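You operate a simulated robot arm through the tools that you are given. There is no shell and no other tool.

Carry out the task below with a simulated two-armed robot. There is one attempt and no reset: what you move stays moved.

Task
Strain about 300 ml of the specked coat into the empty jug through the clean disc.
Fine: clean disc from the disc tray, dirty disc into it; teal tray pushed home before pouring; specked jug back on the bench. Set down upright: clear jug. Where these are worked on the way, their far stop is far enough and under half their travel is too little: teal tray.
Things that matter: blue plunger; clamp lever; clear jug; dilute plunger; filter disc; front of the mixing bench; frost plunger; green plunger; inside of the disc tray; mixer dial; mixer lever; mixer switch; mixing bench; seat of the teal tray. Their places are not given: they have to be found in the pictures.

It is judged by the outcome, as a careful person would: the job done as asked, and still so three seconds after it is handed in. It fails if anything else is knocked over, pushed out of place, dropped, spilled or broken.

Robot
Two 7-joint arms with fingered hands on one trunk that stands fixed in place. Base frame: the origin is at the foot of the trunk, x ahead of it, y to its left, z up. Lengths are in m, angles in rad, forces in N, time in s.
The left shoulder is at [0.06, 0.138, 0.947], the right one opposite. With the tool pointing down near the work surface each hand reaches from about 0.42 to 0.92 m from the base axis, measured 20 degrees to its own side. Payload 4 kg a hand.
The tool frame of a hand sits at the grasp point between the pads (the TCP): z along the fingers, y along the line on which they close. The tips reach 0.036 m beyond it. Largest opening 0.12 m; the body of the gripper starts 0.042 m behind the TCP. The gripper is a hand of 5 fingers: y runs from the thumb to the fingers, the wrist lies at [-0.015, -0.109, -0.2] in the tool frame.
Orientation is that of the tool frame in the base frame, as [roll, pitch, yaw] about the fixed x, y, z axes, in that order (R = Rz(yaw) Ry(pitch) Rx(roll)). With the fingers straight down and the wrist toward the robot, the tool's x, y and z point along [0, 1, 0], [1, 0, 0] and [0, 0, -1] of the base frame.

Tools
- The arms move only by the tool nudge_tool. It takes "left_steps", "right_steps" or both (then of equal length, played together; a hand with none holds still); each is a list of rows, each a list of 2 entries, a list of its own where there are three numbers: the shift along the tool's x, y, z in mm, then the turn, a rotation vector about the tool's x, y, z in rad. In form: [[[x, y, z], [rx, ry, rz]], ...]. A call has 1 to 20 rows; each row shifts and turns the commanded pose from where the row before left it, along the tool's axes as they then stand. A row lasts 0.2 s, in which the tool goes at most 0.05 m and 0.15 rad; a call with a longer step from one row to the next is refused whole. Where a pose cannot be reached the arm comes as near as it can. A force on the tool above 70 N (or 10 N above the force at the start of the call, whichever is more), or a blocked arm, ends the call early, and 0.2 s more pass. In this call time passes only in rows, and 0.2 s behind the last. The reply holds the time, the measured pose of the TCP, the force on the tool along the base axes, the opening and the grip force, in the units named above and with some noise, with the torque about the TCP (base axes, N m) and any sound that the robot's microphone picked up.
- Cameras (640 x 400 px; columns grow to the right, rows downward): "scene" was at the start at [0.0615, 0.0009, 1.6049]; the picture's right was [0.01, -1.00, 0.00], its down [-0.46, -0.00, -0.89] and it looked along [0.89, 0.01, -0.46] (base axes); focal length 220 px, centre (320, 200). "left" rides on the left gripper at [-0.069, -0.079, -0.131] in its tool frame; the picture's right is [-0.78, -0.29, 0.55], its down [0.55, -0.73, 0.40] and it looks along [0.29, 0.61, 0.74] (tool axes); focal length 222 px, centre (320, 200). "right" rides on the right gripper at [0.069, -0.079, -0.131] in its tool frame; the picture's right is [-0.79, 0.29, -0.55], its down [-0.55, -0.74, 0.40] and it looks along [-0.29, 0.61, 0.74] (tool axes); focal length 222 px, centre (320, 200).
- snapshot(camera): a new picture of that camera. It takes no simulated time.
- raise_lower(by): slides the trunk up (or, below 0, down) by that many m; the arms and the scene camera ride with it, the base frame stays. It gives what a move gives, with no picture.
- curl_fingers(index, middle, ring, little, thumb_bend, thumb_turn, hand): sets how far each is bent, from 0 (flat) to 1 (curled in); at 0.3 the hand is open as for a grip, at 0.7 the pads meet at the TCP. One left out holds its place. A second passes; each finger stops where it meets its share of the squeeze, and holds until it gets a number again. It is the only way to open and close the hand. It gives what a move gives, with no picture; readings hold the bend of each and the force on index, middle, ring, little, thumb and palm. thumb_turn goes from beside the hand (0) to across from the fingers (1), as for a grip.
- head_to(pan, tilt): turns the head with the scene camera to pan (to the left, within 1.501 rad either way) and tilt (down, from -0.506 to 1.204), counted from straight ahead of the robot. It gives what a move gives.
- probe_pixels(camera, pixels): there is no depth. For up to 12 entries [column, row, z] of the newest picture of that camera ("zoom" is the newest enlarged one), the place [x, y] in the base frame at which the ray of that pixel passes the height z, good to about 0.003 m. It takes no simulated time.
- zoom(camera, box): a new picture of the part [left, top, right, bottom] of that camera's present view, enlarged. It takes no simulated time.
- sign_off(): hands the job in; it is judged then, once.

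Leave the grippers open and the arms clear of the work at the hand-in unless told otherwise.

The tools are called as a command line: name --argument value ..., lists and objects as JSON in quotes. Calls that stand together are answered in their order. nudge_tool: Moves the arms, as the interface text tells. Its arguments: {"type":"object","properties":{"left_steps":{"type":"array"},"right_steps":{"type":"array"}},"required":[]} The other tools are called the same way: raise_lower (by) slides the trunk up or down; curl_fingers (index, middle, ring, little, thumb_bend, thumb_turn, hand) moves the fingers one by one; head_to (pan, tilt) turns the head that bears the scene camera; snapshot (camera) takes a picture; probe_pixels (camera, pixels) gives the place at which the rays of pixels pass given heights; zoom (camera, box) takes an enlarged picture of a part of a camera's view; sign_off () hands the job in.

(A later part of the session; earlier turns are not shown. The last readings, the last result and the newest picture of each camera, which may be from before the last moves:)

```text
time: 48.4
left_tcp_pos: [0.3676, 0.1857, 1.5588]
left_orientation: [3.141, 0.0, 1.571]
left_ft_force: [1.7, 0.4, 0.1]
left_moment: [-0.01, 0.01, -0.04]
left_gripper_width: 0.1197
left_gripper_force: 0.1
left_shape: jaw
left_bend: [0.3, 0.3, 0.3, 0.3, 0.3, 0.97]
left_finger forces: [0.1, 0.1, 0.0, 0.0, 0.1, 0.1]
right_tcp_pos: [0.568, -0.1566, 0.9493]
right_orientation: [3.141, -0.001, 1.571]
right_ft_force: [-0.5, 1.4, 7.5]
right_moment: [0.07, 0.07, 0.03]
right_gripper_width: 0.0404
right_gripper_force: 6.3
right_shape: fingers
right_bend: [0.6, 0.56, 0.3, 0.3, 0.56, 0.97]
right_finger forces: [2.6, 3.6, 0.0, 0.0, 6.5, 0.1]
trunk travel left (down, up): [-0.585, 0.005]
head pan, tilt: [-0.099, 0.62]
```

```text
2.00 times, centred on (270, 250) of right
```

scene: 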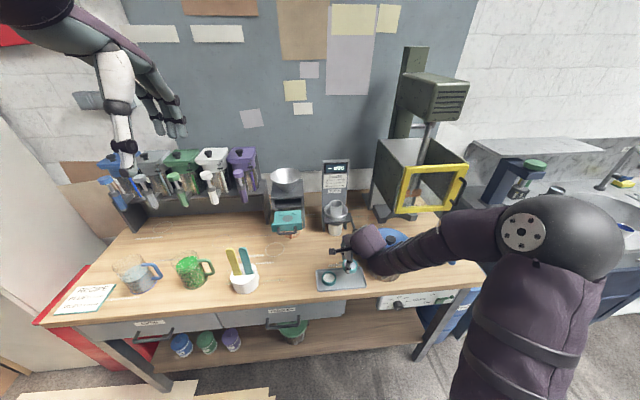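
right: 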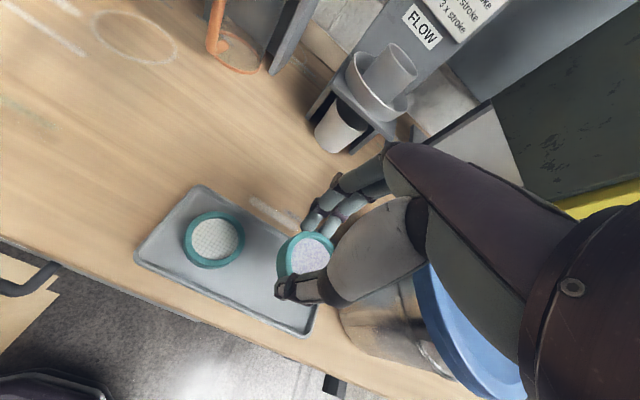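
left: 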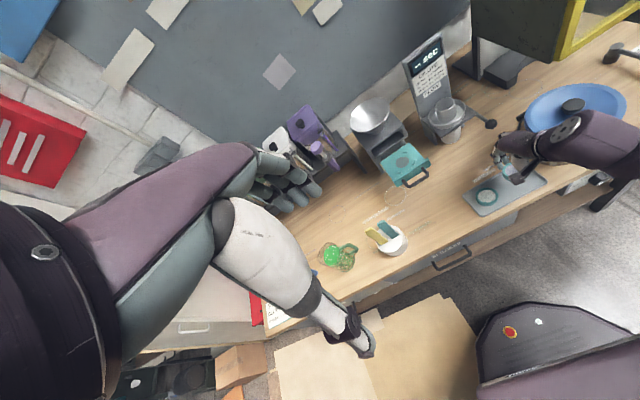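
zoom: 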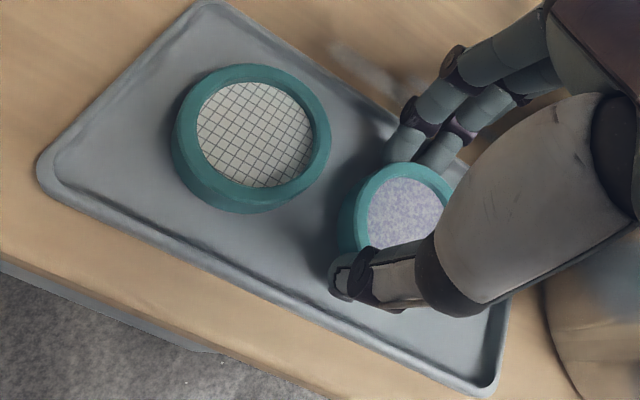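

Contact: 7.5 N upward at TCP z 0.949, so the disc rests on the tray floor. I open the fingers slightly.

curl_fingers --hand "right" --index 0.48 --middle 0.48 --thumb_bend 0.48

zoom --camera "right" --box '[120, 150, 420, 350]'

```text
time: 49.4
left_tcp_pos: [0.3676, 0.185, 1.5598]
left_orientation: [-3.141, -0.001, 1.571]
left_ft_force: [-0.1, 0.4, 0.3]
left_moment: [-0.02, 0.02, 0.01]
left_gripper_width: 0.1197
left_gripper_force: 0.1
left_shape: jaw
left_bend: [0.3, 0.3, 0.3, 0.3, 0.3, 0.97]
left_finger forces: [0.0, 0.0, 0.0, 0.0, 0.0, 0.1]
right_tcp_pos: [0.5666, -0.1581, 0.9493]
right_orientation: [-3.141, -0.001, 1.57]
right_ft_force: [-3.8, -0.1, 3.5]
right_moment: [-0.01, 0.0, 0.0]
right_gripper_width: 0.0599
right_gripper_force: 3.5
right_shape: fingers
right_bend: [0.5, 0.5, 0.3, 0.3, 0.49, 0.97]
right_finger forces: [2.6, 3.2, 0.0, 0.0, 1.0, 0.1]
trunk travel left (down, up): [-0.585, 0.005]
head pan, tilt: [-0.099, 0.62]
```

```text
2.00 times, centred on (270, 250) of right
```

zoom: 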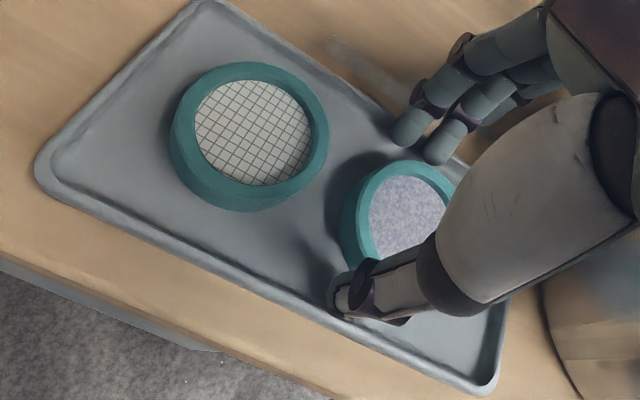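

The finger backs now touch the tray rim (2.6/3.2 N). I lift straight up slowly so as not to shove the tray.

nudge_tool --right_steps '[[[0, 0, -4], [0, 0, 0]], [[0, 0, -5], [0, 0, 0]], [[0, 0, -8], [0, 0, 0]], [[0, 0, -15], [0, 0, 0]]]'

zoom --camera "right" --box '[120, 150, 420, 350]'

zoom --camera "scene" --box '[310, 220, 410, 310]'

```text
time: 50.4
left_tcp_pos: [0.3684, 0.1864, 1.5589]
left_orientation: [3.141, 0.001, 1.571]
left_ft_force: [-0.2, 0.1, -0.7]
left_moment: [0.01, -0.03, 0.01]
left_gripper_width: 0.1196
left_gripper_force: 0.1
left_shape: jaw
left_bend: [0.3, 0.3, 0.3, 0.3, 0.3, 0.97]
left_finger forces: [0.0, 0.0, 0.1, 0.0, 0.0, 0.1]
right_tcp_pos: [0.5667, -0.1584, 0.9804]
right_orientation: [3.141, 0.001, 1.571]
right_ft_force: [0.2, -0.1, 0.2]
right_moment: [0.04, 0.0, 0.01]
right_gripper_width: 0.0652
right_gripper_force: 0.0
right_shape: fingers
right_bend: [0.48, 0.48, 0.3, 0.3, 0.48, 0.97]
right_finger forces: [0.0, 0.1, 0.1, 0.1, 0.0, 0.0]
trunk travel left (down, up): [-0.585, 0.005]
head pan, tilt: [-0.099, 0.62]
```

```text
2.00 times, centred on (270, 250) of right
```

zoom: 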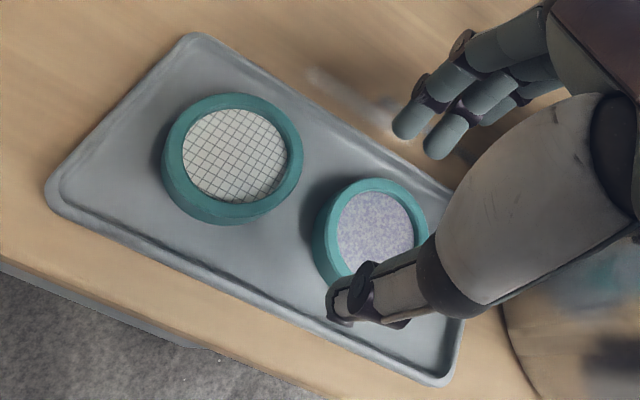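

```text
4.44 times, centred on (360, 265) of scene
```

zoom: 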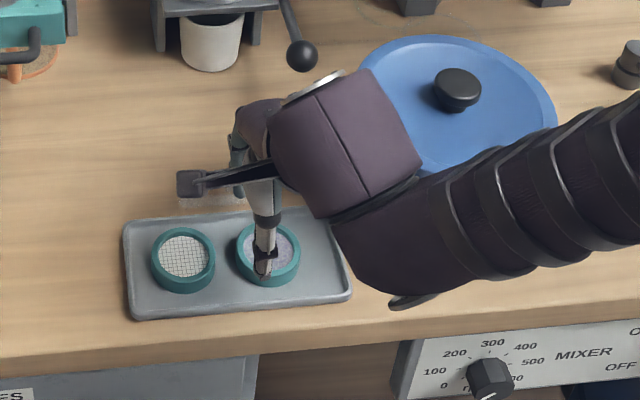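

The dirty disc lies flat in the tray. Next the clean disc at about (0.5665, −0.094): I raise 12 mm, shift 64 mm left, and check alignment.

nudge_tool --right_steps '[[[0, 0, -12], [0, 0, 0]], [[21.5, 0, 0], [0, 0, 0]], [[21.5, 0, 0], [0, 0, 0]], [[21.5, 0, 0], [0, 0, 0]]]'

zoom --camera "right" --box '[220, 150, 420, 350]'

zoom --camera "scene" --box '[310, 240, 380, 300]'

zoom --camera "left" --box '[440, 120, 560, 220]'

```text
time: 51.4
left_tcp_pos: [0.3691, 0.1869, 1.558]
left_orientation: [-3.141, -0.001, 1.571]
left_ft_force: [1.0, -0.5, -0.1]
left_moment: [0.0, 0.03, 0.03]
left_gripper_width: 0.1197
left_gripper_force: 0.1
left_shape: jaw
left_bend: [0.3, 0.3, 0.3, 0.3, 0.3, 0.97]
left_finger forces: [0.0, 0.0, 0.0, 0.1, 0.0, 0.0]
right_tcp_pos: [0.5683, -0.0909, 0.9929]
right_orientation: [-3.141, -0.001, 1.569]
right_ft_force: [1.1, 0.4, -1.0]
right_moment: [-0.01, 0.03, 0.0]
right_gripper_width: 0.0655
right_gripper_force: 0.1
right_shape: fingers
right_bend: [0.48, 0.48, 0.3, 0.3, 0.48, 0.97]
right_finger forces: [0.0, 0.0, 0.0, 0.0, 0.0, 0.0]
trunk travel left (down, up): [-0.585, 0.005]
head pan, tilt: [-0.099, 0.62]
```

```text
2.00 times, centred on (320, 250) of right
```

zoom: 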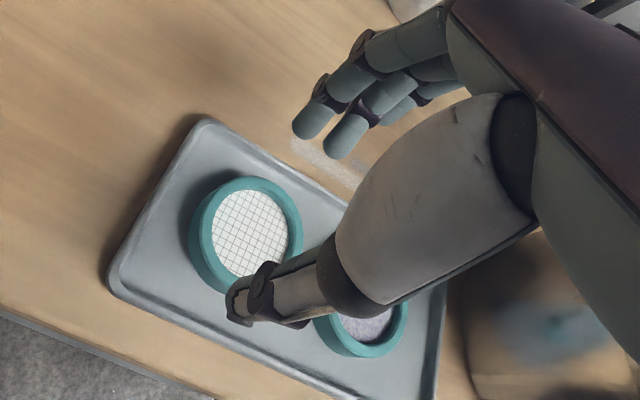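

```text
6.67 times, centred on (345, 270) of scene
```

zoom: 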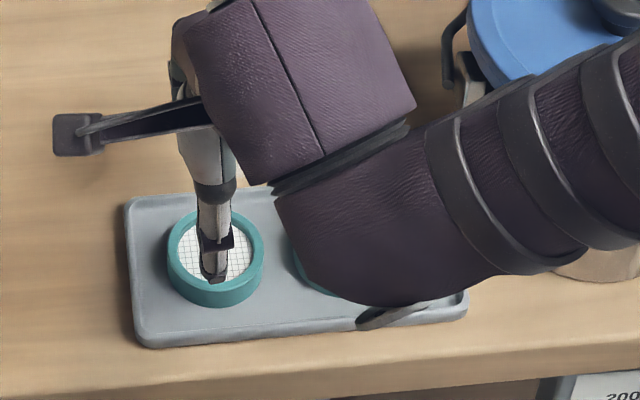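

```text
4.00 times, centred on (500, 170) of left
```

zoom: 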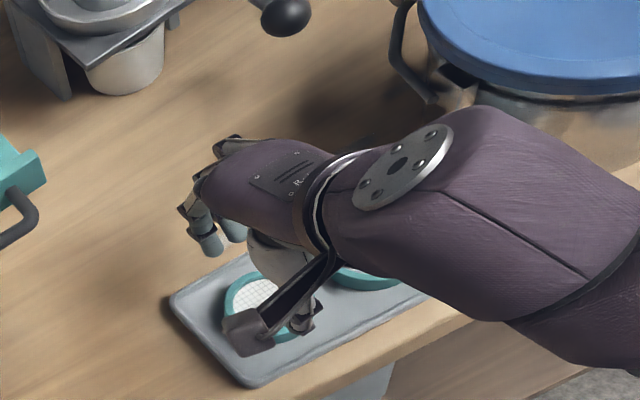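

Comparing with how the gripped disc looked, the clean disc is about 3–4 mm further left and 4–5 mm nearer the robot than the hand's centre. I correct, set the opening to 60 mm and lower to just above the disc to look again.

curl_fingers --hand "right" --index 0.49 --middle 0.49 --thumb_bend 0.49

nudge_tool --right_steps '[[[3.5, -4.5, 8], [0, 0, 0]], [[0, 0, 14], [0, 0, 0]]]'

zoom --camera "right" --box '[240, 180, 380, 320]'

zoom --camera "left" --box '[460, 150, 540, 220]'

zoom --camera "scene" --box '[320, 250, 370, 290]'

```text
time: 52.4
left_tcp_pos: [0.3694, 0.1856, 1.5587]
left_orientation: [3.14, -0.001, 1.57]
left_ft_force: [-0.3, -0.1, 0.2]
left_moment: [0.01, 0.01, -0.03]
left_gripper_width: 0.1196
left_gripper_force: 0.0
left_shape: jaw
left_bend: [0.3, 0.3, 0.3, 0.3, 0.3, 0.97]
left_finger forces: [0.1, 0.1, 0.0, 0.0, 0.0, 0.0]
right_tcp_pos: [0.5674, -0.0916, 0.9928]
right_orientation: [3.141, 0.0, 1.571]
right_ft_force: [0.1, -0.5, 0.2]
right_moment: [0.01, 0.03, 0.0]
right_gripper_width: 0.0637
right_gripper_force: 0.0
right_shape: fingers
right_bend: [0.49, 0.49, 0.3, 0.3, 0.49, 0.97]
right_finger forces: [0.0, 0.1, 0.0, 0.1, 0.1, 0.1]
trunk travel left (down, up): [-0.585, 0.005]
head pan, tilt: [-0.099, 0.62]
```

```text
time: 53.0
left_tcp_pos: [0.3688, 0.1854, 1.5582]
left_orientation: [-3.141, -0.001, 1.569]
left_ft_force: [0.3, -0.4, 0.1]
left_moment: [0.02, 0.0, 0.02]
left_gripper_width: 0.1197
left_gripper_force: 0.0
left_shape: jaw
left_bend: [0.3, 0.3, 0.3, 0.3, 0.3, 0.97]
left_finger forces: [0.0, 0.1, 0.0, 0.0, 0.0, 0.1]
right_tcp_pos: [0.5634, -0.0897, 0.9717]
right_orientation: [3.141, 0.0, 1.569]
right_ft_force: [0.0, -0.6, -0.4]
right_moment: [0.02, -0.01, -0.03]
right_gripper_width: 0.0634
right_gripper_force: 0.0
right_shape: fingers
right_bend: [0.49, 0.49, 0.3, 0.3, 0.49, 0.97]
right_finger forces: [0.0, 0.0, 0.1, 0.0, 0.1, 0.0]
trunk travel left (down, up): [-0.585, 0.005]
head pan, tilt: [-0.099, 0.62]
```

```text
2.86 times, centred on (310, 250) of right
```

zoom: 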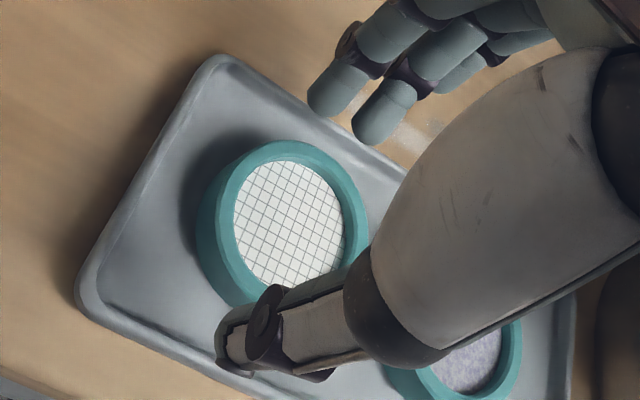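

```text
5.71 times, centred on (500, 185) of left
```

zoom: 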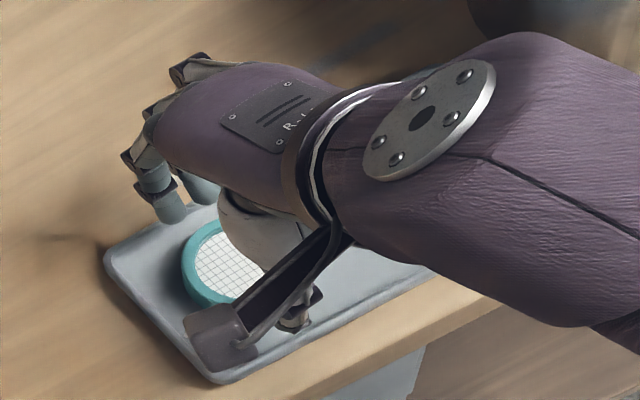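

```text
10.00 times, centred on (345, 270) of scene
```

zoom: 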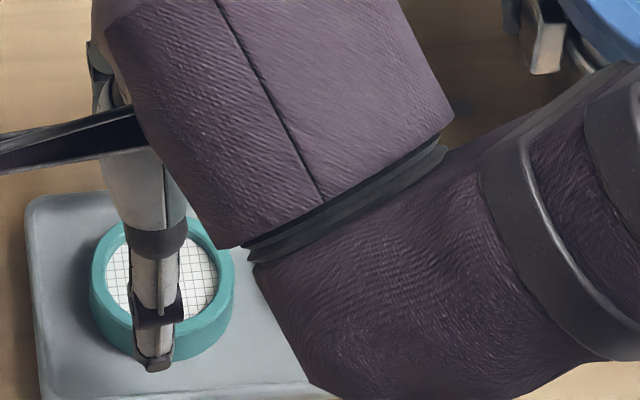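

Nicely centred within 1–2 mm. I lower to about z 0.956 (tips just above the tray rim but below the disc top).

nudge_tool --right_steps '[[[1, 1, 8], [0, 0, 0]], [[0, 0, 7.5], [0, 0, 0]]]'

zoom --camera "right" --box '[240, 180, 380, 320]'

zoom --camera "left" --box '[460, 150, 540, 220]'

```text
time: 53.6
left_tcp_pos: [0.3691, 0.1855, 1.5582]
left_orientation: [-3.141, -0.002, 1.57]
left_ft_force: [0.0, -0.3, -0.4]
left_moment: [0.02, 0.02, 0.01]
left_gripper_width: 0.1198
left_gripper_force: 0.1
left_shape: jaw
left_bend: [0.3, 0.3, 0.3, 0.3, 0.3, 0.97]
left_finger forces: [0.1, 0.0, 0.0, 0.1, 0.0, 0.0]
right_tcp_pos: [0.5638, -0.0897, 0.9547]
right_orientation: [3.141, -0.001, 1.57]
right_ft_force: [0.0, 0.2, 0.3]
right_moment: [0.0, 0.0, -0.03]
right_gripper_width: 0.0635
right_gripper_force: 0.0
right_shape: fingers
right_bend: [0.49, 0.49, 0.3, 0.3, 0.49, 0.97]
right_finger forces: [0.0, 0.0, 0.0, 0.1, 0.1, 0.0]
trunk travel left (down, up): [-0.585, 0.005]
head pan, tilt: [-0.099, 0.62]
```

```text
2.86 times, centred on (310, 250) of right
```

zoom: 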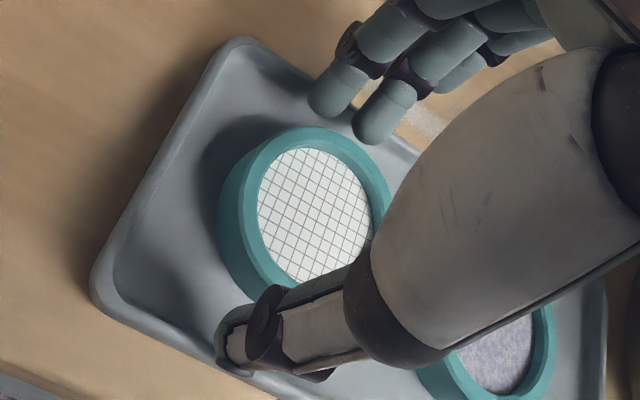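

```text
5.71 times, centred on (500, 185) of left
```

zoom: 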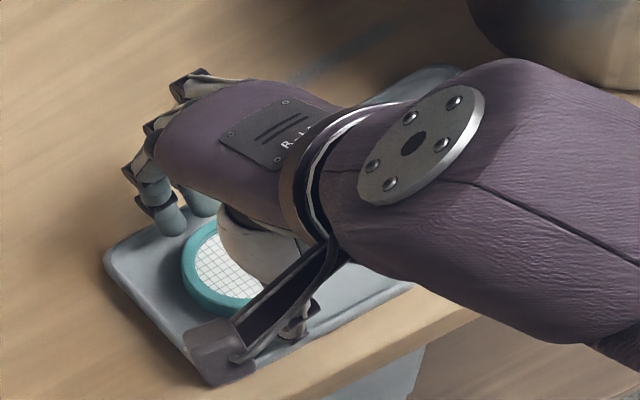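

No contact yet. I close to 0.53 (just short of the disc) and lower the last few millimetres.

curl_fingers --hand "right" --index 0.54 --middle 0.53 --thumb_bend 0.53

zoom --camera "right" --box '[240, 180, 380, 320]'

```text
time: 54.6
left_tcp_pos: [0.3683, 0.186, 1.5578]
left_orientation: [-3.141, -0.001, 1.569]
left_ft_force: [0.5, -0.2, 0.2]
left_moment: [0.03, -0.01, 0.01]
left_gripper_width: 0.1199
left_gripper_force: 0.1
left_shape: jaw
left_bend: [0.3, 0.3, 0.3, 0.3, 0.3, 0.97]
left_finger forces: [0.0, 0.0, 0.0, 0.0, 0.0, 0.0]
right_tcp_pos: [0.5635, -0.0885, 0.9558]
right_orientation: [3.141, -0.001, 1.571]
right_ft_force: [0.5, 0.4, 0.1]
right_moment: [-0.01, 0.01, 0.01]
right_gripper_width: 0.0503
right_gripper_force: 0.0
right_shape: fingers
right_bend: [0.54, 0.53, 0.3, 0.3, 0.53, 0.97]
right_finger forces: [0.0, 0.2, 0.0, 0.1, 0.1, 0.0]
trunk travel left (down, up): [-0.585, 0.005]
head pan, tilt: [-0.099, 0.62]
```

```text
2.86 times, centred on (310, 250) of right
```

zoom: 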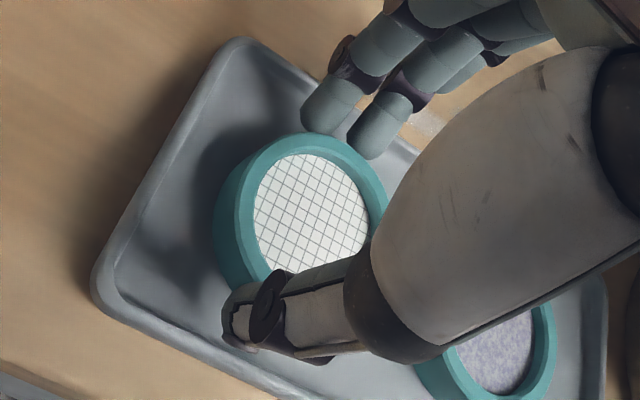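

nudge_tool --right_steps '[[[0, 0, 3], [0, 0, 0]], [[0, 0, 2.5], [0, 0, 0]]]'

curl_fingers --hand "right" --index 0.59 --middle 0.57 --thumb_bend 0.57

zoom --camera "right" --box '[240, 180, 380, 320]'

```text
time: 55.2
left_tcp_pos: [0.3691, 0.186, 1.5588]
left_orientation: [3.141, 0.0, 1.57]
left_ft_force: [-0.1, 0.6, 0.1]
left_moment: [0.0, 0.03, -0.01]
left_gripper_width: 0.1197
left_gripper_force: 0.1
left_shape: jaw
left_bend: [0.3, 0.3, 0.3, 0.3, 0.3, 0.97]
left_finger forces: [0.0, 0.0, 0.0, 0.0, 0.0, 0.0]
right_tcp_pos: [0.5629, -0.0896, 0.9491]
right_orientation: [-3.14, 0.001, 1.571]
right_ft_force: [-0.8, -0.1, 1.0]
right_moment: [0.0, 0.01, 0.02]
right_gripper_width: 0.0501
right_gripper_force: 0.5
right_shape: fingers
right_bend: [0.54, 0.53, 0.3, 0.3, 0.53, 0.97]
right_finger forces: [0.0, 0.1, 0.0, 0.1, 0.2, 0.1]
trunk travel left (down, up): [-0.585, 0.005]
head pan, tilt: [-0.099, 0.62]
```

```text
time: 56.2
left_tcp_pos: [0.3687, 0.1855, 1.5584]
left_orientation: [-3.141, 0.001, 1.571]
left_ft_force: [-0.3, 1.0, 0.3]
left_moment: [-0.01, -0.04, 0.01]
left_gripper_width: 0.1196
left_gripper_force: 0.0
left_shape: jaw
left_bend: [0.3, 0.3, 0.3, 0.3, 0.3, 0.97]
left_finger forces: [0.0, 0.0, 0.0, 0.1, 0.0, 0.1]
right_tcp_pos: [0.5632, -0.0891, 0.9494]
right_orientation: [3.14, 0.001, 1.571]
right_ft_force: [-0.4, 0.7, -0.2]
right_moment: [-0.02, -0.03, 0.04]
right_gripper_width: 0.0466
right_gripper_force: 3.8
right_shape: fingers
right_bend: [0.57, 0.55, 0.3, 0.3, 0.54, 0.97]
right_finger forces: [2.5, 1.1, 0.1, 0.1, 3.6, 0.1]
trunk travel left (down, up): [-0.585, 0.005]
head pan, tilt: [-0.099, 0.62]
```

```text
2.86 times, centred on (310, 250) of right
```

zoom: 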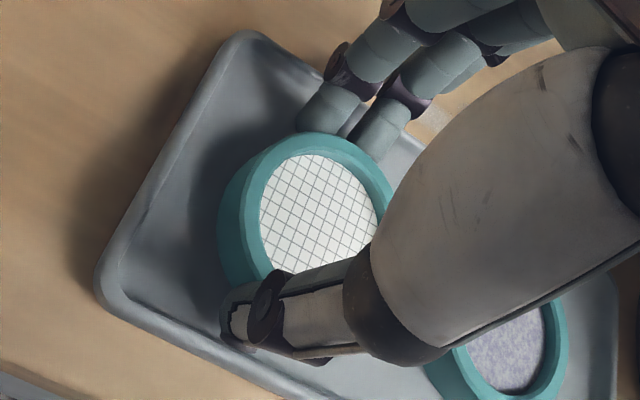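

Contact on all three. I firm the grip and lift a little.

curl_fingers --hand "right" --index 0.61 --middle 0.61 --thumb_bend 0.6

nudge_tool --right_steps '[[[0, 0, -5], [0, 0, 0]], [[0, 0, -7], [0, 0, 0]], [[0, 0, -10], [0, 0, 0]]]'

zoom --camera "right" --box '[200, 150, 400, 350]'

zoom --camera "left" --box '[460, 150, 540, 220]'

```text
time: 57.2
left_tcp_pos: [0.3676, 0.1869, 1.5597]
left_orientation: [3.141, -0.001, 1.572]
left_ft_force: [-0.5, -0.2, -0.9]
left_moment: [0.0, -0.01, -0.01]
left_gripper_width: 0.1197
left_gripper_force: 0.0
left_shape: jaw
left_bend: [0.3, 0.3, 0.3, 0.3, 0.3, 0.97]
left_finger forces: [0.0, 0.0, 0.0, 0.0, 0.0, 0.0]
right_tcp_pos: [0.5636, -0.0883, 0.9505]
right_orientation: [3.141, 0.0, 1.572]
right_ft_force: [0.3, 0.4, 0.6]
right_moment: [-0.02, -0.06, -0.05]
right_gripper_width: 0.0457
right_gripper_force: 7.7
right_shape: fingers
right_bend: [0.58, 0.57, 0.3, 0.3, 0.55, 0.97]
right_finger forces: [3.3, 4.4, 0.0, 0.0, 7.5, 0.0]
trunk travel left (down, up): [-0.585, 0.005]
head pan, tilt: [-0.099, 0.62]
```

```text
time: 58.0
left_tcp_pos: [0.3693, 0.1851, 1.5585]
left_orientation: [3.141, -0.001, 1.571]
left_ft_force: [1.6, -0.6, 0.2]
left_moment: [0.01, 0.05, 0.04]
left_gripper_width: 0.1197
left_gripper_force: 0.0
left_shape: jaw
left_bend: [0.3, 0.3, 0.3, 0.3, 0.3, 0.97]
left_finger forces: [0.0, 0.0, 0.1, 0.1, 0.0, 0.0]
right_tcp_pos: [0.5639, -0.0878, 0.9731]
right_orientation: [3.14, 0.0, 1.572]
right_ft_force: [-0.7, 0.4, 0.3]
right_moment: [-0.02, 0.01, 0.02]
right_gripper_width: 0.0457
right_gripper_force: 7.4
right_shape: fingers
right_bend: [0.58, 0.57, 0.3, 0.3, 0.55, 0.97]
right_finger forces: [3.3, 4.2, 0.0, 0.0, 7.4, 0.0]
trunk travel left (down, up): [-0.585, 0.005]
head pan, tilt: [-0.099, 0.62]
```

```text
2.00 times, centred on (300, 250) of right
```

zoom: 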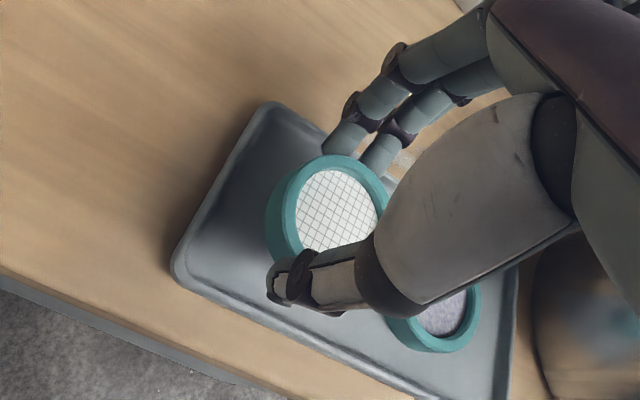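

```text
5.71 times, centred on (500, 185) of left
```

zoom: 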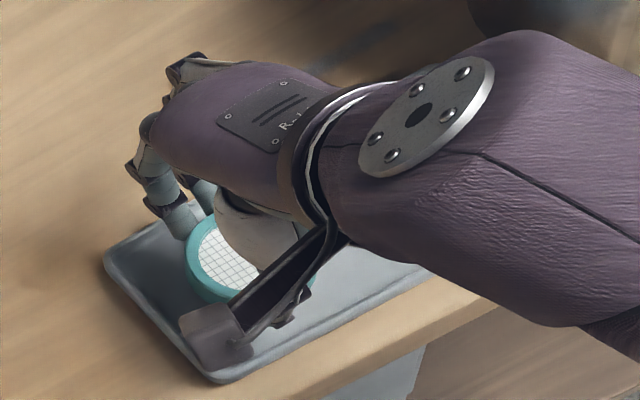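

The clean disc is held and lifted, seated in the hand just like the dirty one was. I raise it and carry it to (0.60, 0.0, 1.25).

nudge_tool --right_steps '[[[0, 0, -30], [0, 0, 0]], [[5, 4, -35], [0, 0, 0]], [[12, 5, -36], [0, 0, 0]], [[14, 6, -36], [0, 0, 0]], [[14, 6, -36], [0, 0, 0]], [[14, 6, -36], [0, 0, 0]], [[14, 6, -36], [0, 0, 0]], [[15, 4, -32], [0, 0, 0]]]'

nudge_tool --right_steps '[[[0, 0, 0], [0, 0, -0.1428]], [[0, 0, 0], [0, 0, -0.1428]], [[0, 0, 0], [0, 0, -0.1428]], [[0, 0, 0], [0, 0, -0.1428]], [[0, 0, 0], [0, 0, -0.1428]], [[0, 0, 0], [0, 0, -0.1428]], [[0, 0, 0], [0, 0, -0.1428]], [[0, 0, 0], [0, 0, -0.1428]], [[0, 0, 0], [0, 0, -0.1428]], [[0, 0, 0], [0, 0, -0.1428]], [[0, 0, 0], [0, 0, -0.1428]]]'

head_to --pan 0.0 --tilt 0.45

snapshot --camera "scene"

snapshot --camera "right"

```text
time: 59.8
left_tcp_pos: [0.368, 0.1856, 1.5597]
left_orientation: [3.141, 0.0, 1.57]
left_ft_force: [-0.7, 0.5, 0.9]
left_moment: [-0.03, -0.01, 0.0]
left_gripper_width: 0.1195
left_gripper_force: 0.1
left_shape: jaw
left_bend: [0.3, 0.3, 0.3, 0.3, 0.3, 0.97]
left_finger forces: [0.0, 0.0, 0.0, 0.0, 0.0, 0.0]
right_tcp_pos: [0.6007, 0.0, 1.251]
right_orientation: [-3.14, 0.001, 1.571]
right_ft_force: [0.4, 1.0, -0.5]
right_moment: [0.0, 0.01, -0.02]
right_gripper_width: 0.0452
right_gripper_force: 7.3
right_shape: fingers
right_bend: [0.58, 0.58, 0.3, 0.3, 0.55, 0.97]
right_finger forces: [3.2, 4.1, 0.0, 0.0, 7.3, 0.1]
trunk travel left (down, up): [-0.585, 0.005]
head pan, tilt: [-0.099, 0.62]
```

```text
time: 62.2
left_tcp_pos: [0.3709, 0.1867, 1.5573]
left_orientation: [3.14, 0.0, 1.571]
left_ft_force: [-1.1, 0.1, 0.3]
left_moment: [0.01, -0.01, -0.01]
left_gripper_width: 0.1194
left_gripper_force: 0.2
left_shape: jaw
left_bend: [0.3, 0.3, 0.3, 0.3, 0.3, 0.97]
left_finger forces: [0.0, 0.0, 0.0, 0.1, 0.1, 0.0]
right_tcp_pos: [0.6011, -0.0011, 1.2475]
right_orientation: [-3.141, -0.002, -3.141]
right_ft_force: [-0.9, -0.7, -0.4]
right_moment: [-0.01, 0.01, 0.01]
right_gripper_width: 0.0453
right_gripper_force: 7.8
right_shape: fingers
right_bend: [0.58, 0.58, 0.3, 0.3, 0.55, 0.97]
right_finger forces: [3.3, 4.2, 0.0, 0.1, 7.2, 0.1]
trunk travel left (down, up): [-0.585, 0.005]
head pan, tilt: [-0.099, 0.62]
```

```text
time: 62.9
left_tcp_pos: [0.3694, 0.1855, 1.5581]
left_orientation: [3.141, 0.0, 1.569]
left_ft_force: [-0.3, 0.4, -0.6]
left_moment: [-0.01, 0.01, 0.02]
left_gripper_width: 0.1198
left_gripper_force: 0.0
left_shape: jaw
left_bend: [0.3, 0.3, 0.3, 0.3, 0.3, 0.97]
left_finger forces: [0.0, 0.1, 0.0, 0.1, 0.0, 0.0]
right_tcp_pos: [0.6019, -0.001, 1.2478]
right_orientation: [3.142, 0.0, 3.14]
right_ft_force: [0.9, -0.6, -0.1]
right_moment: [-0.02, -0.01, 0.0]
right_gripper_width: 0.0453
right_gripper_force: 7.2
right_shape: fingers
right_bend: [0.58, 0.58, 0.3, 0.3, 0.55, 0.97]
right_finger forces: [3.3, 4.2, 0.1, 0.0, 7.4, 0.1]
trunk travel left (down, up): [-0.585, 0.005]
head pan, tilt: [0.0, 0.45]
```

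```text
taken
```

scene: 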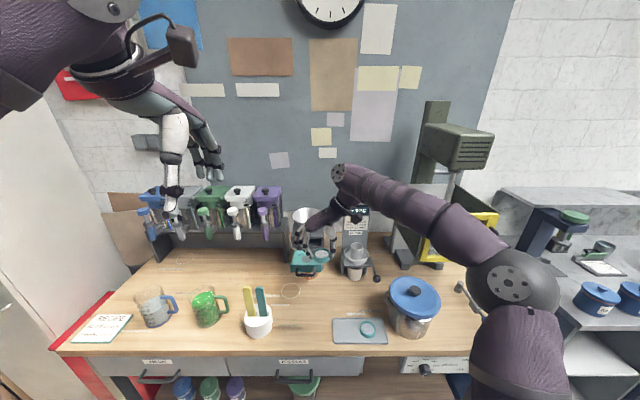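

```text
taken
```

right: 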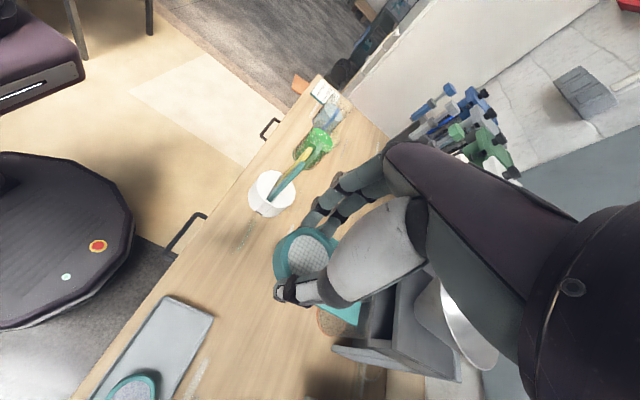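

The clean disc is held steadily. I move it over the seat (TCP 0.7035, 0.050, 1.185).

nudge_tool --right_steps '[[[-25.4, 12.8, 10], [0, 0, 0]], [[-25.4, 12.8, 14], [0, 0, 0]], [[-25.4, 12.8, 18], [0, 0, 0]], [[-25.4, 12.8, 20.5], [0, 0, 0]]]'

zoom --camera "scene" --box '[285, 230, 335, 280]'

zoom --camera "right" --box '[220, 150, 380, 350]'

zoom --camera "left" --box '[350, 110, 430, 190]'

```text
time: 63.9
left_tcp_pos: [0.369, 0.1871, 1.5584]
left_orientation: [-3.141, 0.0, 1.571]
left_ft_force: [-0.5, -0.1, -0.2]
left_moment: [-0.03, 0.03, -0.02]
left_gripper_width: 0.1197
left_gripper_force: 0.1
left_shape: jaw
left_bend: [0.3, 0.3, 0.3, 0.3, 0.3, 0.97]
left_finger forces: [0.1, 0.1, 0.0, 0.0, 0.0, 0.1]
right_tcp_pos: [0.7019, 0.0494, 1.1847]
right_orientation: [-3.141, -0.001, 3.139]
right_ft_force: [-0.1, 0.0, -0.5]
right_moment: [-0.02, 0.02, 0.02]
right_gripper_width: 0.0454
right_gripper_force: 7.5
right_shape: fingers
right_bend: [0.58, 0.58, 0.3, 0.3, 0.55, 0.97]
right_finger forces: [3.4, 4.2, 0.0, 0.0, 7.4, 0.0]
trunk travel left (down, up): [-0.585, 0.005]
head pan, tilt: [0.0, 0.45]
```

```text
8.00 times, centred on (310, 255) of scene
```

zoom: 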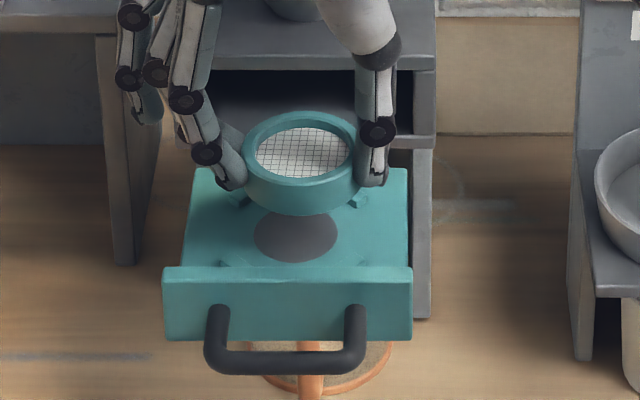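

```text
2.00 times, centred on (300, 250) of right
```

zoom: 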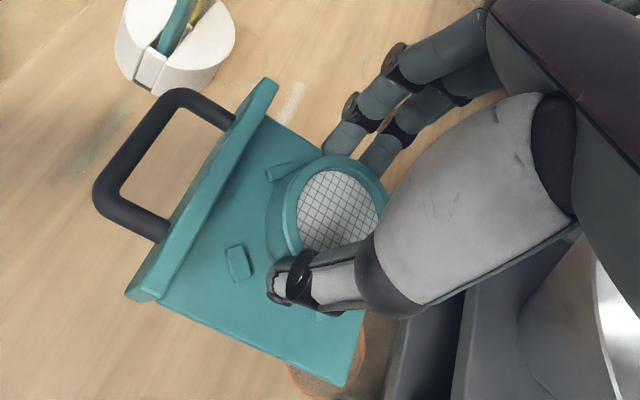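

```text
5.00 times, centred on (390, 150) of left
```

zoom: 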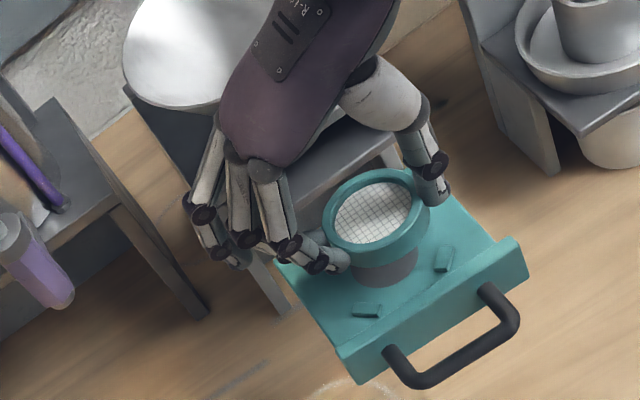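

I compare the disc's centre with the hole's centre in the scene view.

zoom --camera "scene" --box '[285, 230, 335, 280]'

probe_pixels --camera "zoom" --pixels '[[242, 155, 1.161], [361, 155, 1.161], [301, 112, 1.161], [301, 188, 1.161], [253, 236, 1.108], [338, 236, 1.108], [296, 262, 1.108], [228, 200, 1.112], [362, 200, 1.112], [225, 263, 1.112], [365, 263, 1.112], [302, 150, 1.161]]'

```text
8.00 times, centred on (310, 255) of scene
```

zoom: 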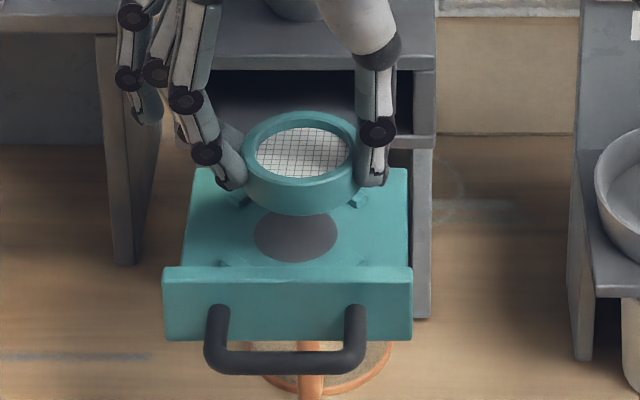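

```text
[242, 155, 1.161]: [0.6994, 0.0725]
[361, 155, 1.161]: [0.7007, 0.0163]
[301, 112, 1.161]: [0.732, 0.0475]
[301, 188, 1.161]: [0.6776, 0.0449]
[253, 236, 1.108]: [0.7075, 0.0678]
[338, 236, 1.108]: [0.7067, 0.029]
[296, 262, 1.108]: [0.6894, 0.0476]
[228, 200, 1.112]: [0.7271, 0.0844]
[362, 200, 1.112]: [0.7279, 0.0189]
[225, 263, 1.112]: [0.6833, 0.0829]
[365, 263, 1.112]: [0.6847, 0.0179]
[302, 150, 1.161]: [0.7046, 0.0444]
```

The disc is about 4 mm right of the seat centre. I shift 3.5 mm left, 1 mm forward, and lower to just above the lugs.

nudge_tool --right_steps '[[[-1, 3.5, 8], [0, 0, 0]], [[0, 0, 14], [0, 0, 0]]]'

zoom --camera "scene" --box '[285, 235, 335, 275]'

zoom --camera "left" --box '[370, 120, 430, 180]'

zoom --camera "right" --box '[220, 150, 380, 350]'

```text
time: 64.5
left_tcp_pos: [0.3695, 0.186, 1.5587]
left_orientation: [-3.142, 0.002, 1.571]
left_ft_force: [0.2, 0.6, -0.4]
left_moment: [0.0, -0.03, 0.0]
left_gripper_width: 0.1196
left_gripper_force: 0.0
left_shape: jaw
left_bend: [0.3, 0.3, 0.3, 0.3, 0.3, 0.97]
left_finger forces: [0.0, 0.0, 0.1, 0.1, 0.1, 0.0]
right_tcp_pos: [0.7021, 0.0516, 1.1654]
right_orientation: [-3.141, 0.001, 3.141]
right_ft_force: [0.1, -0.9, -0.5]
right_moment: [0.03, -0.03, 0.01]
right_gripper_width: 0.0452
right_gripper_force: 7.8
right_shape: fingers
right_bend: [0.58, 0.58, 0.3, 0.3, 0.55, 0.97]
right_finger forces: [3.3, 4.2, 0.0, 0.1, 7.3, 0.0]
trunk travel left (down, up): [-0.585, 0.005]
head pan, tilt: [0.0, 0.45]
```

```text
10.00 times, centred on (310, 255) of scene
```

zoom: 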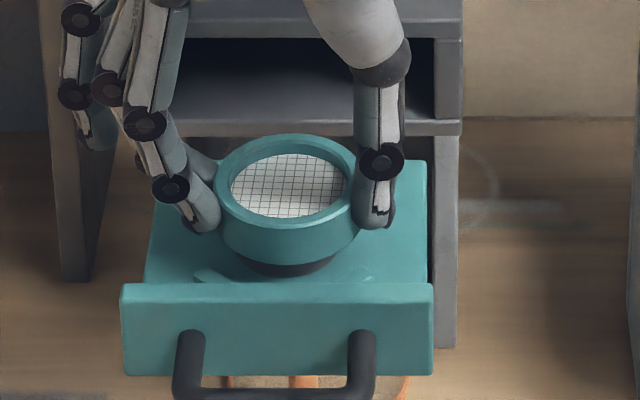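

```text
6.67 times, centred on (400, 150) of left
```

zoom: 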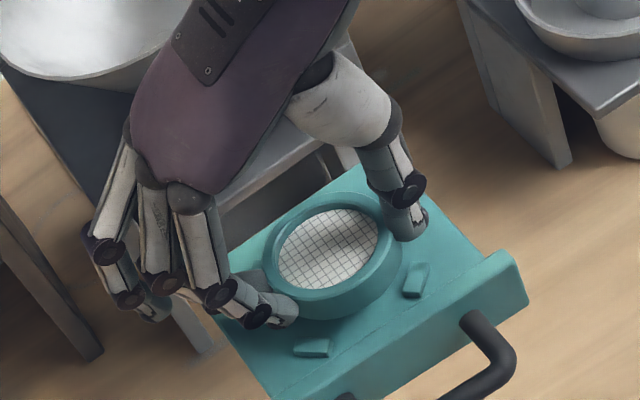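

```text
2.00 times, centred on (300, 250) of right
```

zoom: 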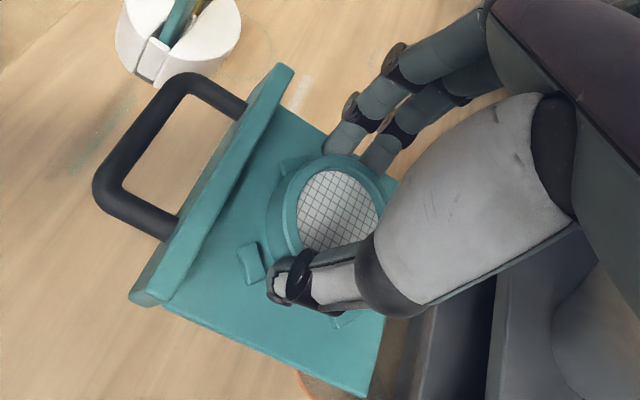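

zoom --camera "scene" --box '[285, 235, 335, 275]'

probe_pixels --camera "zoom" --pixels '[[287, 134, 1.141], [287, 230, 1.141], [216, 185, 1.141], [358, 185, 1.141], [285, 277, 1.108], [210, 278, 1.11], [362, 275, 1.11]]'

```text
10.00 times, centred on (310, 255) of scene
```

zoom: 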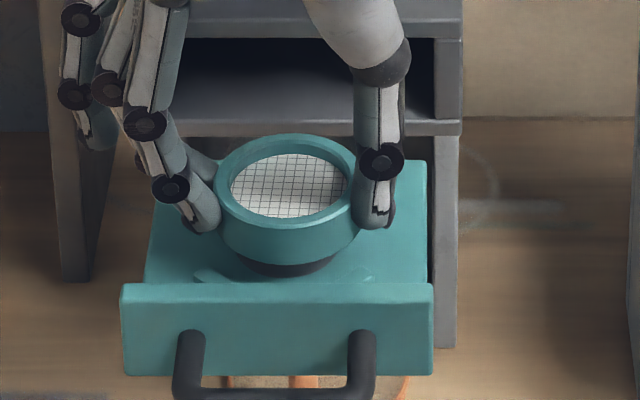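

```text
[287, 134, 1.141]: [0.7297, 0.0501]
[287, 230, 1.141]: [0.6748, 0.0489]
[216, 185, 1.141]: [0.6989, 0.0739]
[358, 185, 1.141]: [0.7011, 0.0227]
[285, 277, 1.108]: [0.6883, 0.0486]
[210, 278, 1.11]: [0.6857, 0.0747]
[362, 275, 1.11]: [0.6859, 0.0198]
```

The disc is within ~2–3 mm of the seat centre (about 0.706, 0.050). I nudge 2 mm forward and lower in small steps, watching the force.

nudge_tool --right_steps '[[[-2, 0.5, 5], [0, 0, 0]], [[0, 0, 3], [0, 0, 0]], [[0, 0, 3], [0, 0, 0]]]'

zoom --camera "scene" --box '[285, 235, 335, 275]'

zoom --camera "left" --box '[370, 120, 430, 180]'

```text
time: 65.3
left_tcp_pos: [0.3695, 0.1853, 1.5584]
left_orientation: [3.14, -0.001, 1.57]
left_ft_force: [0.6, 0.0, 0.7]
left_moment: [-0.04, 0.01, 0.0]
left_gripper_width: 0.1196
left_gripper_force: 0.0
left_shape: jaw
left_bend: [0.3, 0.3, 0.3, 0.3, 0.3, 0.97]
left_finger forces: [0.1, 0.0, 0.0, 0.0, 0.1, 0.0]
right_tcp_pos: [0.7055, 0.0518, 1.1524]
right_orientation: [3.141, 0.0, 3.139]
right_ft_force: [0.2, 0.3, 0.1]
right_moment: [0.01, 0.01, -0.04]
right_gripper_width: 0.0454
right_gripper_force: 8.1
right_shape: fingers
right_bend: [0.58, 0.58, 0.3, 0.3, 0.55, 0.97]
right_finger forces: [3.3, 4.3, 0.0, 0.0, 7.4, 0.0]
trunk travel left (down, up): [-0.585, 0.005]
head pan, tilt: [0.0, 0.45]
```

```text
10.00 times, centred on (310, 255) of scene
```

zoom: 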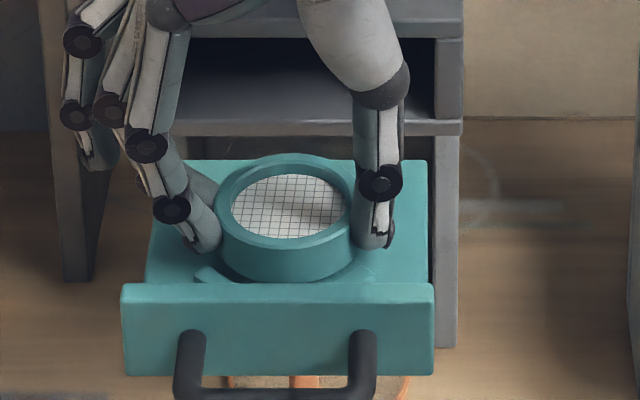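

```text
6.67 times, centred on (400, 150) of left
```

zoom: 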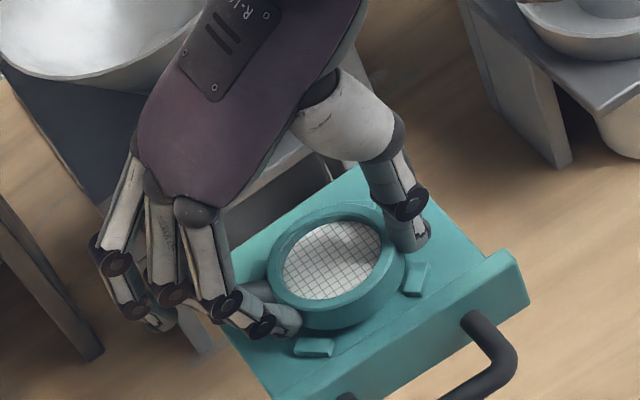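

The disc is down between the lugs, not yet touching. I lower 1.5 mm at a time.

nudge_tool --right_steps '[[[0, 0, 1.5], [0, 0, 0]], [[0, 0, 1.5], [0, 0, 0]]]'

zoom --camera "scene" --box '[285, 235, 335, 275]'

```text
time: 65.9
left_tcp_pos: [0.3682, 0.1865, 1.5584]
left_orientation: [-3.141, 0.0, 1.571]
left_ft_force: [0.6, 0.0, 0.3]
left_moment: [0.03, -0.03, -0.02]
left_gripper_width: 0.1199
left_gripper_force: 0.0
left_shape: jaw
left_bend: [0.3, 0.3, 0.3, 0.3, 0.3, 0.97]
left_finger forces: [0.0, 0.0, 0.0, 0.0, 0.0, 0.0]
right_tcp_pos: [0.7042, 0.0539, 1.1496]
right_orientation: [3.14, 0.0, 3.139]
right_ft_force: [-0.3, 0.5, -0.7]
right_moment: [0.03, 0.03, 0.0]
right_gripper_width: 0.0455
right_gripper_force: 7.2
right_shape: fingers
right_bend: [0.58, 0.58, 0.3, 0.3, 0.55, 0.97]
right_finger forces: [3.3, 4.2, 0.0, 0.0, 7.3, 0.1]
trunk travel left (down, up): [-0.585, 0.005]
head pan, tilt: [0.0, 0.45]
```

```text
10.00 times, centred on (310, 255) of scene
```

zoom: 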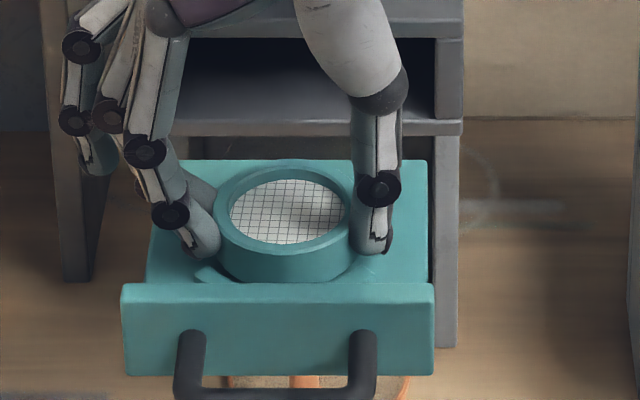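

nudge_tool --right_steps '[[[0, 0, 1.5], [0, 0, 0]], [[0, 0, 1.5], [0, 0, 0]]]'

zoom --camera "scene" --box '[285, 235, 335, 275]'

```text
time: 66.5
left_tcp_pos: [0.3685, 0.186, 1.5592]
left_orientation: [-3.141, 0.001, 1.572]
left_ft_force: [0.0, -0.3, 0.3]
left_moment: [-0.04, -0.03, 0.03]
left_gripper_width: 0.1198
left_gripper_force: 0.0
left_shape: jaw
left_bend: [0.3, 0.3, 0.3, 0.3, 0.3, 0.97]
left_finger forces: [0.0, 0.0, 0.1, 0.1, 0.0, 0.1]
right_tcp_pos: [0.7054, 0.0522, 1.1464]
right_orientation: [3.141, 0.0, -3.141]
right_ft_force: [0.0, -0.4, 0.4]
right_moment: [-0.01, 0.01, 0.02]
right_gripper_width: 0.0454
right_gripper_force: 6.9
right_shape: fingers
right_bend: [0.58, 0.58, 0.3, 0.3, 0.55, 0.97]
right_finger forces: [3.2, 4.1, 0.0, 0.0, 7.3, 0.0]
trunk travel left (down, up): [-0.585, 0.005]
head pan, tilt: [0.0, 0.45]
```

```text
10.00 times, centred on (310, 255) of scene
```

zoom: 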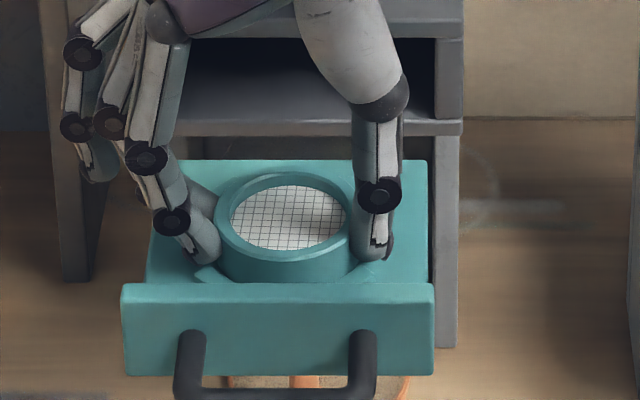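

nudge_tool --right_steps '[[[0, 0, 1.5], [0, 0, 0]], [[0, 0, 1.0], [0, 0, 0]]]'

zoom --camera "left" --box '[370, 120, 430, 180]'

zoom --camera "right" --box '[240, 170, 340, 330]'

```text
time: 67.1
left_tcp_pos: [0.3687, 0.1867, 1.559]
left_orientation: [3.141, 0.001, 1.572]
left_ft_force: [-0.4, -0.4, 0.2]
left_moment: [-0.03, -0.02, -0.02]
left_gripper_width: 0.1197
left_gripper_force: 0.1
left_shape: jaw
left_bend: [0.3, 0.3, 0.3, 0.3, 0.3, 0.97]
left_finger forces: [0.0, 0.0, 0.1, 0.1, 0.0, 0.1]
right_tcp_pos: [0.7055, 0.0535, 1.1458]
right_orientation: [3.14, 0.001, 3.141]
right_ft_force: [1.7, 0.7, 8.2]
right_moment: [0.26, 0.0, -0.03]
right_gripper_width: 0.0456
right_gripper_force: 12.3
right_shape: fingers
right_bend: [0.58, 0.58, 0.3, 0.3, 0.55, 0.97]
right_finger forces: [12.5, 4.2, 0.1, 0.2, 7.7, 0.0]
trunk travel left (down, up): [-0.585, 0.005]
head pan, tilt: [0.0, 0.45]
```

```text
6.67 times, centred on (400, 150) of left
```

zoom: 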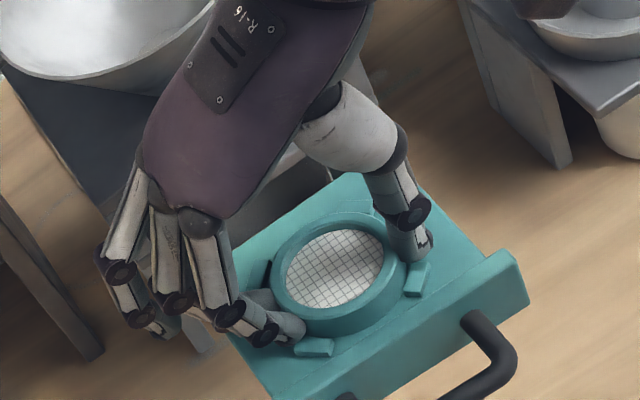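

```text
2.50 times, centred on (290, 250) of right
```

zoom: 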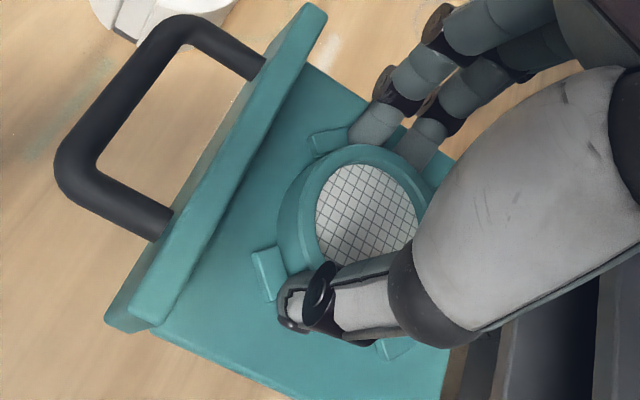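

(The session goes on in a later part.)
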